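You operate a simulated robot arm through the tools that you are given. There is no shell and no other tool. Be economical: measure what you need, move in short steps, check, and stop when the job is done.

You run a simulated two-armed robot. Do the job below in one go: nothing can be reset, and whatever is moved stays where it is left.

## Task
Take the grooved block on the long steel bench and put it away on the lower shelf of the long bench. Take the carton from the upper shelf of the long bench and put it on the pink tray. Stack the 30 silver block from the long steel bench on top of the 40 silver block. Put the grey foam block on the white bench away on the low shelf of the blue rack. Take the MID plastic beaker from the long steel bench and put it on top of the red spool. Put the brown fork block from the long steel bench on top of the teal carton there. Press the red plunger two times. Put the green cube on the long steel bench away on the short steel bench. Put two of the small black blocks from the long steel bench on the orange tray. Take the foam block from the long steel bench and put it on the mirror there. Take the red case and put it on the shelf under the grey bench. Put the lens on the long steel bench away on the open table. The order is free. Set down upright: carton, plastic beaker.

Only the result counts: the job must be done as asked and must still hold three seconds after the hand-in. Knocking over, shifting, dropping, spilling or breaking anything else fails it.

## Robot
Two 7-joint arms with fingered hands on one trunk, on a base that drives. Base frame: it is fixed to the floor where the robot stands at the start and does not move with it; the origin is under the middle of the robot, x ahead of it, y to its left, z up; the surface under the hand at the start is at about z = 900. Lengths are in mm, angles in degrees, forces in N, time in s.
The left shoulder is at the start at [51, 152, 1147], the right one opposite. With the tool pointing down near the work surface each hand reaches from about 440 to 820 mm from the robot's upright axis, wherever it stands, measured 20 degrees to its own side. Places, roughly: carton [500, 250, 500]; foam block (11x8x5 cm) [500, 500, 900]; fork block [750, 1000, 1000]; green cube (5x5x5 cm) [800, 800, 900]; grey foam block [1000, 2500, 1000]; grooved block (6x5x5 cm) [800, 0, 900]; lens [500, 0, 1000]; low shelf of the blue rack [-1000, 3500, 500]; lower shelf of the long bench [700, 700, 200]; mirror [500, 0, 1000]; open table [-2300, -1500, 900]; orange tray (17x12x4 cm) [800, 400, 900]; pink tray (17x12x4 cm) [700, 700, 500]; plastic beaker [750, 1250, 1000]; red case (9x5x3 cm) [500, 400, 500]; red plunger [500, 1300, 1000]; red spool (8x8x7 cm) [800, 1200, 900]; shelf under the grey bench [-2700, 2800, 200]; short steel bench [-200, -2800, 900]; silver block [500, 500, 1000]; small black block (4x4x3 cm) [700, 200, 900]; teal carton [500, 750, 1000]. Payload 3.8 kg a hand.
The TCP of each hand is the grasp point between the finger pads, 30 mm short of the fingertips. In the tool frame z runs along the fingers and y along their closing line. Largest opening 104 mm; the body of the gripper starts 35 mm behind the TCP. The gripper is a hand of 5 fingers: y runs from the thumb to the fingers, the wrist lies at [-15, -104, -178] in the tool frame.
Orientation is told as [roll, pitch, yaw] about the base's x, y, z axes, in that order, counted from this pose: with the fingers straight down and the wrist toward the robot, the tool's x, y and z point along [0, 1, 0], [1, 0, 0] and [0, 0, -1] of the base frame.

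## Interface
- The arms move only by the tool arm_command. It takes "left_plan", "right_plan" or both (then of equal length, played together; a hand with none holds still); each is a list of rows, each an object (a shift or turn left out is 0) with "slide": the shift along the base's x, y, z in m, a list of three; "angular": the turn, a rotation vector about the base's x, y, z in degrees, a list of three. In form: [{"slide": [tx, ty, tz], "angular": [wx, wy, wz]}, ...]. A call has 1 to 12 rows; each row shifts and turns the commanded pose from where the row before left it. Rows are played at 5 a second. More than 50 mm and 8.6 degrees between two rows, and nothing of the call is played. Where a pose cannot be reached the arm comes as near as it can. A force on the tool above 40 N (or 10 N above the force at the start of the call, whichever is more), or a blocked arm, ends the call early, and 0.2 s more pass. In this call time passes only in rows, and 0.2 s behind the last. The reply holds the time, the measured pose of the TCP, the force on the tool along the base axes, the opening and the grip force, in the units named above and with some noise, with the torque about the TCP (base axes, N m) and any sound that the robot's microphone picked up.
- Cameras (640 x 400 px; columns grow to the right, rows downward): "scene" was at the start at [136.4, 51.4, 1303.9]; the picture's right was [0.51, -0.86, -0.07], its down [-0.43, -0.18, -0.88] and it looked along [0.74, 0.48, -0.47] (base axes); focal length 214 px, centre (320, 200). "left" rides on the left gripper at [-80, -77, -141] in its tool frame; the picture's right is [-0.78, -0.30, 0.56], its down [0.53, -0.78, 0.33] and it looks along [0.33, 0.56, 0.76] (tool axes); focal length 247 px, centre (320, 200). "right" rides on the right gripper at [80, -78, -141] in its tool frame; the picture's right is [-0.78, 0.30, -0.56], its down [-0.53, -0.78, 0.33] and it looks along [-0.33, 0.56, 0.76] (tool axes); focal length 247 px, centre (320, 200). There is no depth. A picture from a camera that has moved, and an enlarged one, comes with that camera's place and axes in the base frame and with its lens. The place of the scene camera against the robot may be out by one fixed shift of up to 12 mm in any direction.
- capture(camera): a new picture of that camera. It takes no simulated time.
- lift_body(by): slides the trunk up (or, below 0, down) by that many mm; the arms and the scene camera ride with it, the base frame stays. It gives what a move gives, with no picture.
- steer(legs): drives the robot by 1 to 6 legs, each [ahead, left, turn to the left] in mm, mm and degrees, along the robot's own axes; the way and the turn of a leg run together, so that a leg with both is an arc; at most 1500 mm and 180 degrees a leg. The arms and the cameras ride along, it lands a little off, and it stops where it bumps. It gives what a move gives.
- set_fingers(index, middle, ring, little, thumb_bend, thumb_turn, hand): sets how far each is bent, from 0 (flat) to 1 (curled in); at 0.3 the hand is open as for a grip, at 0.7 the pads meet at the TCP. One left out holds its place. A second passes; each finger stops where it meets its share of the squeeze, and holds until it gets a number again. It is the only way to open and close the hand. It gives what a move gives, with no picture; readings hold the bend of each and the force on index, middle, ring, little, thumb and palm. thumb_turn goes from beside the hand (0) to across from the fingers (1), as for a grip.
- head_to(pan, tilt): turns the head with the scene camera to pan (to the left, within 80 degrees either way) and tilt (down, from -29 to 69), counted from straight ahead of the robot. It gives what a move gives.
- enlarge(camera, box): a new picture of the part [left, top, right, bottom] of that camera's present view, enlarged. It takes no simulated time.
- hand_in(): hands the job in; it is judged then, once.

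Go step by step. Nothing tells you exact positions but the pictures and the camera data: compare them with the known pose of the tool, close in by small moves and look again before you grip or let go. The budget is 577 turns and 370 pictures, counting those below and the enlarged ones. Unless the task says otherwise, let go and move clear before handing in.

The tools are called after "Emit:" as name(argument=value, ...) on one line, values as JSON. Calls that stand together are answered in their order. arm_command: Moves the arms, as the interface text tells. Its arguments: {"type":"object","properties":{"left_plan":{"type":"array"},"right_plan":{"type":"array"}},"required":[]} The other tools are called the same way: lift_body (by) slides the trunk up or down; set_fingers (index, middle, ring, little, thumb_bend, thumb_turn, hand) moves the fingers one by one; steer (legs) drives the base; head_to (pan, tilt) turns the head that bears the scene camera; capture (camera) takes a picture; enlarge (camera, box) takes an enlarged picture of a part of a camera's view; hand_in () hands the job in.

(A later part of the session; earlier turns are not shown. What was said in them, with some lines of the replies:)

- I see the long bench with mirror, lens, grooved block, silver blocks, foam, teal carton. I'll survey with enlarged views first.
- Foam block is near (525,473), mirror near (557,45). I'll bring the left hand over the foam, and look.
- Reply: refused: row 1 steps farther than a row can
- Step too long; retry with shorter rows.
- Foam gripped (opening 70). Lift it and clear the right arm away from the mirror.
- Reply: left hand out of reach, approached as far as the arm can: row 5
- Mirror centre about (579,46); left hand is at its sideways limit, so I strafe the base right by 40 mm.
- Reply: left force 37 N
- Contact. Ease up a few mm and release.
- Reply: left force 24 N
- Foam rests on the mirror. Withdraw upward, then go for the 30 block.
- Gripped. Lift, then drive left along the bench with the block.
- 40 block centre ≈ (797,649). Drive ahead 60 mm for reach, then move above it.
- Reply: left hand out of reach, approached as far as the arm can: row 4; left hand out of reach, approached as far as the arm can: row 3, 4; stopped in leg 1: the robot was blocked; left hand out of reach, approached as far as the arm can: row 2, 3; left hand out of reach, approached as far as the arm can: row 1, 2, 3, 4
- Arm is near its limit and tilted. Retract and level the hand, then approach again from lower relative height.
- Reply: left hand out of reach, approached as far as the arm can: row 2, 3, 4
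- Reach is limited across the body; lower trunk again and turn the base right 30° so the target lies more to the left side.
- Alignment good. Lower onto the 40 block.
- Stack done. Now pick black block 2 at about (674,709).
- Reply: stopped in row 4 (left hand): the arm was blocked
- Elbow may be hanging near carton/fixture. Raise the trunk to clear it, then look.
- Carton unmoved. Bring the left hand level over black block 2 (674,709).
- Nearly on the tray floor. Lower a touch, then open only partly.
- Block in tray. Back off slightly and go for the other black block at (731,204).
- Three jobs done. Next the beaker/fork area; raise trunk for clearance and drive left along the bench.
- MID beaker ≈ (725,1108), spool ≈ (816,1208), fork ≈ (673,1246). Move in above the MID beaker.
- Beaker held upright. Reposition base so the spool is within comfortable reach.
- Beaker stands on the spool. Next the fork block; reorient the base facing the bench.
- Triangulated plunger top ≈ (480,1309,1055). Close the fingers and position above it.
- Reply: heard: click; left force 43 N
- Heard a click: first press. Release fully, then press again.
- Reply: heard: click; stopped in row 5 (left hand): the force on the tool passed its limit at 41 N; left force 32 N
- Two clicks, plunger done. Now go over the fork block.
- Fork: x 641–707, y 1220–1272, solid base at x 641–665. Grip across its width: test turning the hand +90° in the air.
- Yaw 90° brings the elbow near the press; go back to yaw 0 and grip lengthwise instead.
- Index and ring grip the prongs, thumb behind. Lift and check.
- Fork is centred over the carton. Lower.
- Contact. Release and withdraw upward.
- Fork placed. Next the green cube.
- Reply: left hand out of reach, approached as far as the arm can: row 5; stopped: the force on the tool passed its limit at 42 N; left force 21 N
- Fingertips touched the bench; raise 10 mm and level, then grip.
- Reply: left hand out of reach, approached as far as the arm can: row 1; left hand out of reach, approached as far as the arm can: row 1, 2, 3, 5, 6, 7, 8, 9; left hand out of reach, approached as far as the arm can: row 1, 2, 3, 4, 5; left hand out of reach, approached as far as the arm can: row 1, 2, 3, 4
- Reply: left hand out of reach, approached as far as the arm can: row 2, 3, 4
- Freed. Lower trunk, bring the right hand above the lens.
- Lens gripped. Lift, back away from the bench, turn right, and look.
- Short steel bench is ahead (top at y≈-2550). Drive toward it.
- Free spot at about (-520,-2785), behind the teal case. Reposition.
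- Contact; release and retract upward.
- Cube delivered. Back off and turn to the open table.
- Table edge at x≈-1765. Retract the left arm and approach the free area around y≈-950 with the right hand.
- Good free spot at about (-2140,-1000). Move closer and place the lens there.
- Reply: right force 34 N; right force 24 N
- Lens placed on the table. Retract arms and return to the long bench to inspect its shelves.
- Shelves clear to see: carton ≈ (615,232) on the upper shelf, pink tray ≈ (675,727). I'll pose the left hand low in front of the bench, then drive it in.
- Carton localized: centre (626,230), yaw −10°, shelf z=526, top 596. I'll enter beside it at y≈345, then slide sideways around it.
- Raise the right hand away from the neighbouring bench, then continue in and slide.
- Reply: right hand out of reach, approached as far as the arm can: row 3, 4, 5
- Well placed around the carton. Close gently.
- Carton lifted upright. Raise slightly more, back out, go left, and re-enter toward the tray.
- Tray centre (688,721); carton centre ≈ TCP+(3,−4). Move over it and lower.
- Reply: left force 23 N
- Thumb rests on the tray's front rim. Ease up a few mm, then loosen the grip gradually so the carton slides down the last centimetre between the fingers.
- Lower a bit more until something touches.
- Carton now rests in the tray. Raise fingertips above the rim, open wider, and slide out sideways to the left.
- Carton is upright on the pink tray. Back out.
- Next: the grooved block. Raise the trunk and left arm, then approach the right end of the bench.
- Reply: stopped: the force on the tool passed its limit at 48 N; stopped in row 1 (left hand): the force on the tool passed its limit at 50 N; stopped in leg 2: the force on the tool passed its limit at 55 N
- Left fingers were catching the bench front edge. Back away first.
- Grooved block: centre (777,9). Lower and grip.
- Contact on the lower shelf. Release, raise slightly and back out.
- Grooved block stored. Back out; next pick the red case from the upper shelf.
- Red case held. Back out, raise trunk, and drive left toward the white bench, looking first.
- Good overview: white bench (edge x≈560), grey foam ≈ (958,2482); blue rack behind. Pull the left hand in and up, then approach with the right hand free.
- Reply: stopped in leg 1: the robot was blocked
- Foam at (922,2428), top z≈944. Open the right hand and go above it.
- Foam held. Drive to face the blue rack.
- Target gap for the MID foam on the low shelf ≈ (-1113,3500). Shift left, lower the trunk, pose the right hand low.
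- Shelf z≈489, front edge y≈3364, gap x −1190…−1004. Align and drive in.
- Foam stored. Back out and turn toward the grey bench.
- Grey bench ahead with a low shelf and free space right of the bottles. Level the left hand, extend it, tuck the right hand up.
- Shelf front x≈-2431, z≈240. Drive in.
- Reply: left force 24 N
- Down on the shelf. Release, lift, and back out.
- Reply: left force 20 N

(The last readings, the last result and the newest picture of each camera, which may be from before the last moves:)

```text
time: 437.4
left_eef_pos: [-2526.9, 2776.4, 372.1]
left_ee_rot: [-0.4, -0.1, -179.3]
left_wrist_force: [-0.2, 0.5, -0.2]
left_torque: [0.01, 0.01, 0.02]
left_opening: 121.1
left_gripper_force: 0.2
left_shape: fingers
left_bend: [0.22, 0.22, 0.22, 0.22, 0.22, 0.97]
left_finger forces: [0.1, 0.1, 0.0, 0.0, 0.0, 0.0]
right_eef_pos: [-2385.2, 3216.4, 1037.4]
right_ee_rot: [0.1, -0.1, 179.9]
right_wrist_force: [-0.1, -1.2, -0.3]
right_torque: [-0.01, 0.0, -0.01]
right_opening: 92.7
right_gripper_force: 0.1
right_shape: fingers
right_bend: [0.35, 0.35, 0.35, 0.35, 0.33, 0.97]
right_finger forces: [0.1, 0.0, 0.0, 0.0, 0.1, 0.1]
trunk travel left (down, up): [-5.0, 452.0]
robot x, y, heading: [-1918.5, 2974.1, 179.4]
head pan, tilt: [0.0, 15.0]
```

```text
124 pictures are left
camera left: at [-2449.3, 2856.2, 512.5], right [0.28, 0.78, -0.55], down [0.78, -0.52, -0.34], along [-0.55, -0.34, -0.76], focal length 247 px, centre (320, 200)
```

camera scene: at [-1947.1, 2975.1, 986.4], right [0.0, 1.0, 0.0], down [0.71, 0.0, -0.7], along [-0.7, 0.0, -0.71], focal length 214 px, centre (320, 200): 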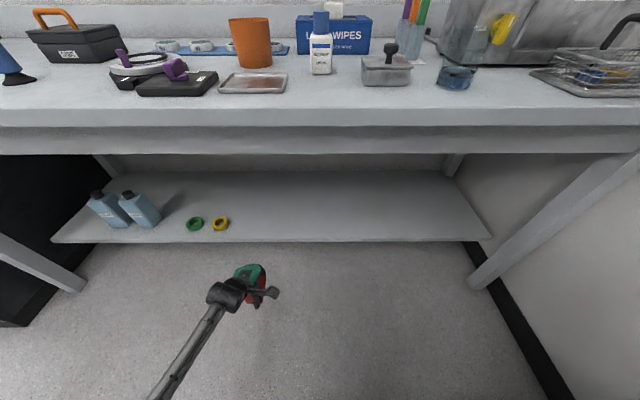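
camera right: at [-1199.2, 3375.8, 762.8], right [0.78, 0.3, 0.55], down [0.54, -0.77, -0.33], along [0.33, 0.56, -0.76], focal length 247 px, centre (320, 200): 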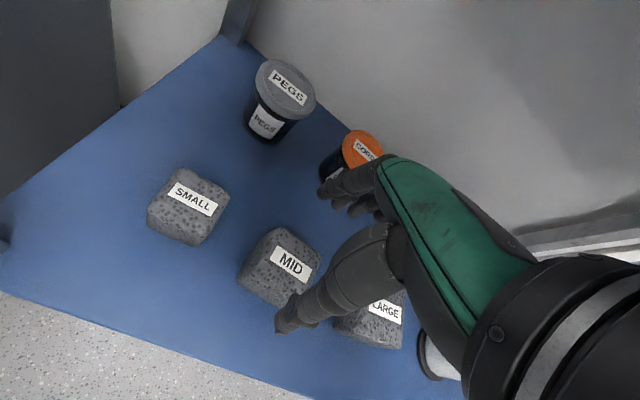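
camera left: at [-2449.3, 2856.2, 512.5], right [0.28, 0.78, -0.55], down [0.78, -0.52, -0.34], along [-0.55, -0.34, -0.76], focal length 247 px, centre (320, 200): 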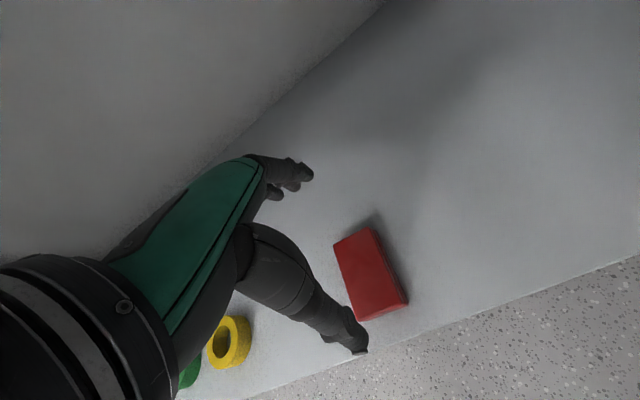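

All twelve jobs are done. Back clear of the bench before handing in.

Emit:
steer(legs=[[-500, 0, 0]])

Emit:
capture(camera="scene")

```text
time: 440.3
left_eef_pos: [-2022.9, 2776.5, 371.5]
left_ee_rot: [-0.4, 0.1, -179.5]
left_wrist_force: [0.4, -0.1, 0.9]
left_torque: [-0.01, 0.03, -0.03]
left_opening: 121.1
left_gripper_force: 0.1
left_shape: fingers
left_bend: [0.22, 0.22, 0.22, 0.22, 0.22, 0.97]
left_finger forces: [0.1, 0.0, 0.0, 0.1, 0.0, 0.0]
right_eef_pos: [-1879.7, 3215.1, 1036.9]
right_ee_rot: [0.2, -0.1, 179.6]
right_wrist_force: [-1.0, 0.2, -1.0]
right_torque: [0.03, -0.01, -0.02]
right_opening: 93.1
right_gripper_force: 0.1
right_shape: fingers
right_bend: [0.35, 0.35, 0.35, 0.35, 0.33, 0.97]
right_finger forces: [0.0, 0.1, 0.0, 0.0, 0.0, 0.0]
trunk travel left (down, up): [-5.0, 452.0]
robot x, y, heading: [-1414.3, 2968.3, 179.3]
head pan, tilt: [0.0, 15.0]
```

```text
123 pictures are left
camera scene: at [-1739.8, 2974.7, 986.9], right [0.01, 1.0, 0.0], down [0.71, -0.01, -0.7], along [-0.7, 0.01, -0.71], focal length 214 px, centre (320, 200)
```

scene: 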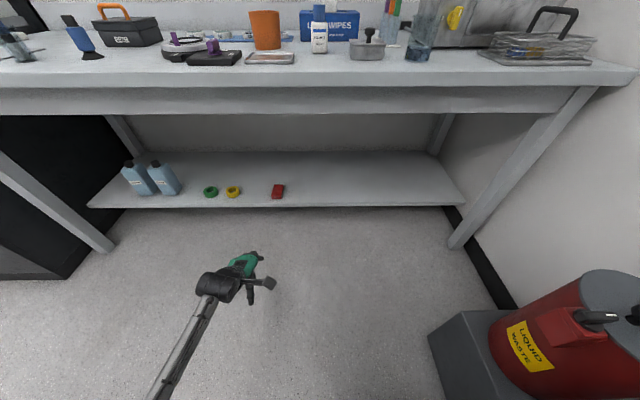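

The red case rests on the shelf under the grey bench, and everything else was seen in place; handing in.

Emit:
hand_in()

```text
The job is handed in.
```

I finished all twelve jobs and handed in with both hands empty and clear. The end state is from pictures taken as I went; I did not go back to the long bench for a last look before handing in.

A few moments were rougher than planned:
- **Carton:** it slid about 1.5 cm down between the fingers into the pink tray, because the thumb could not fit inside the tray's front wall. It landed upright; the tray moved a few millimetres.
- **Long bench:** the left fingers caught under its front edge while I raised the trunk, and dragged along it briefly. The items I could see on the bench and its upper shelf looked undisturbed afterward.
- **Plunger:** I heard one click for each of the two presses.
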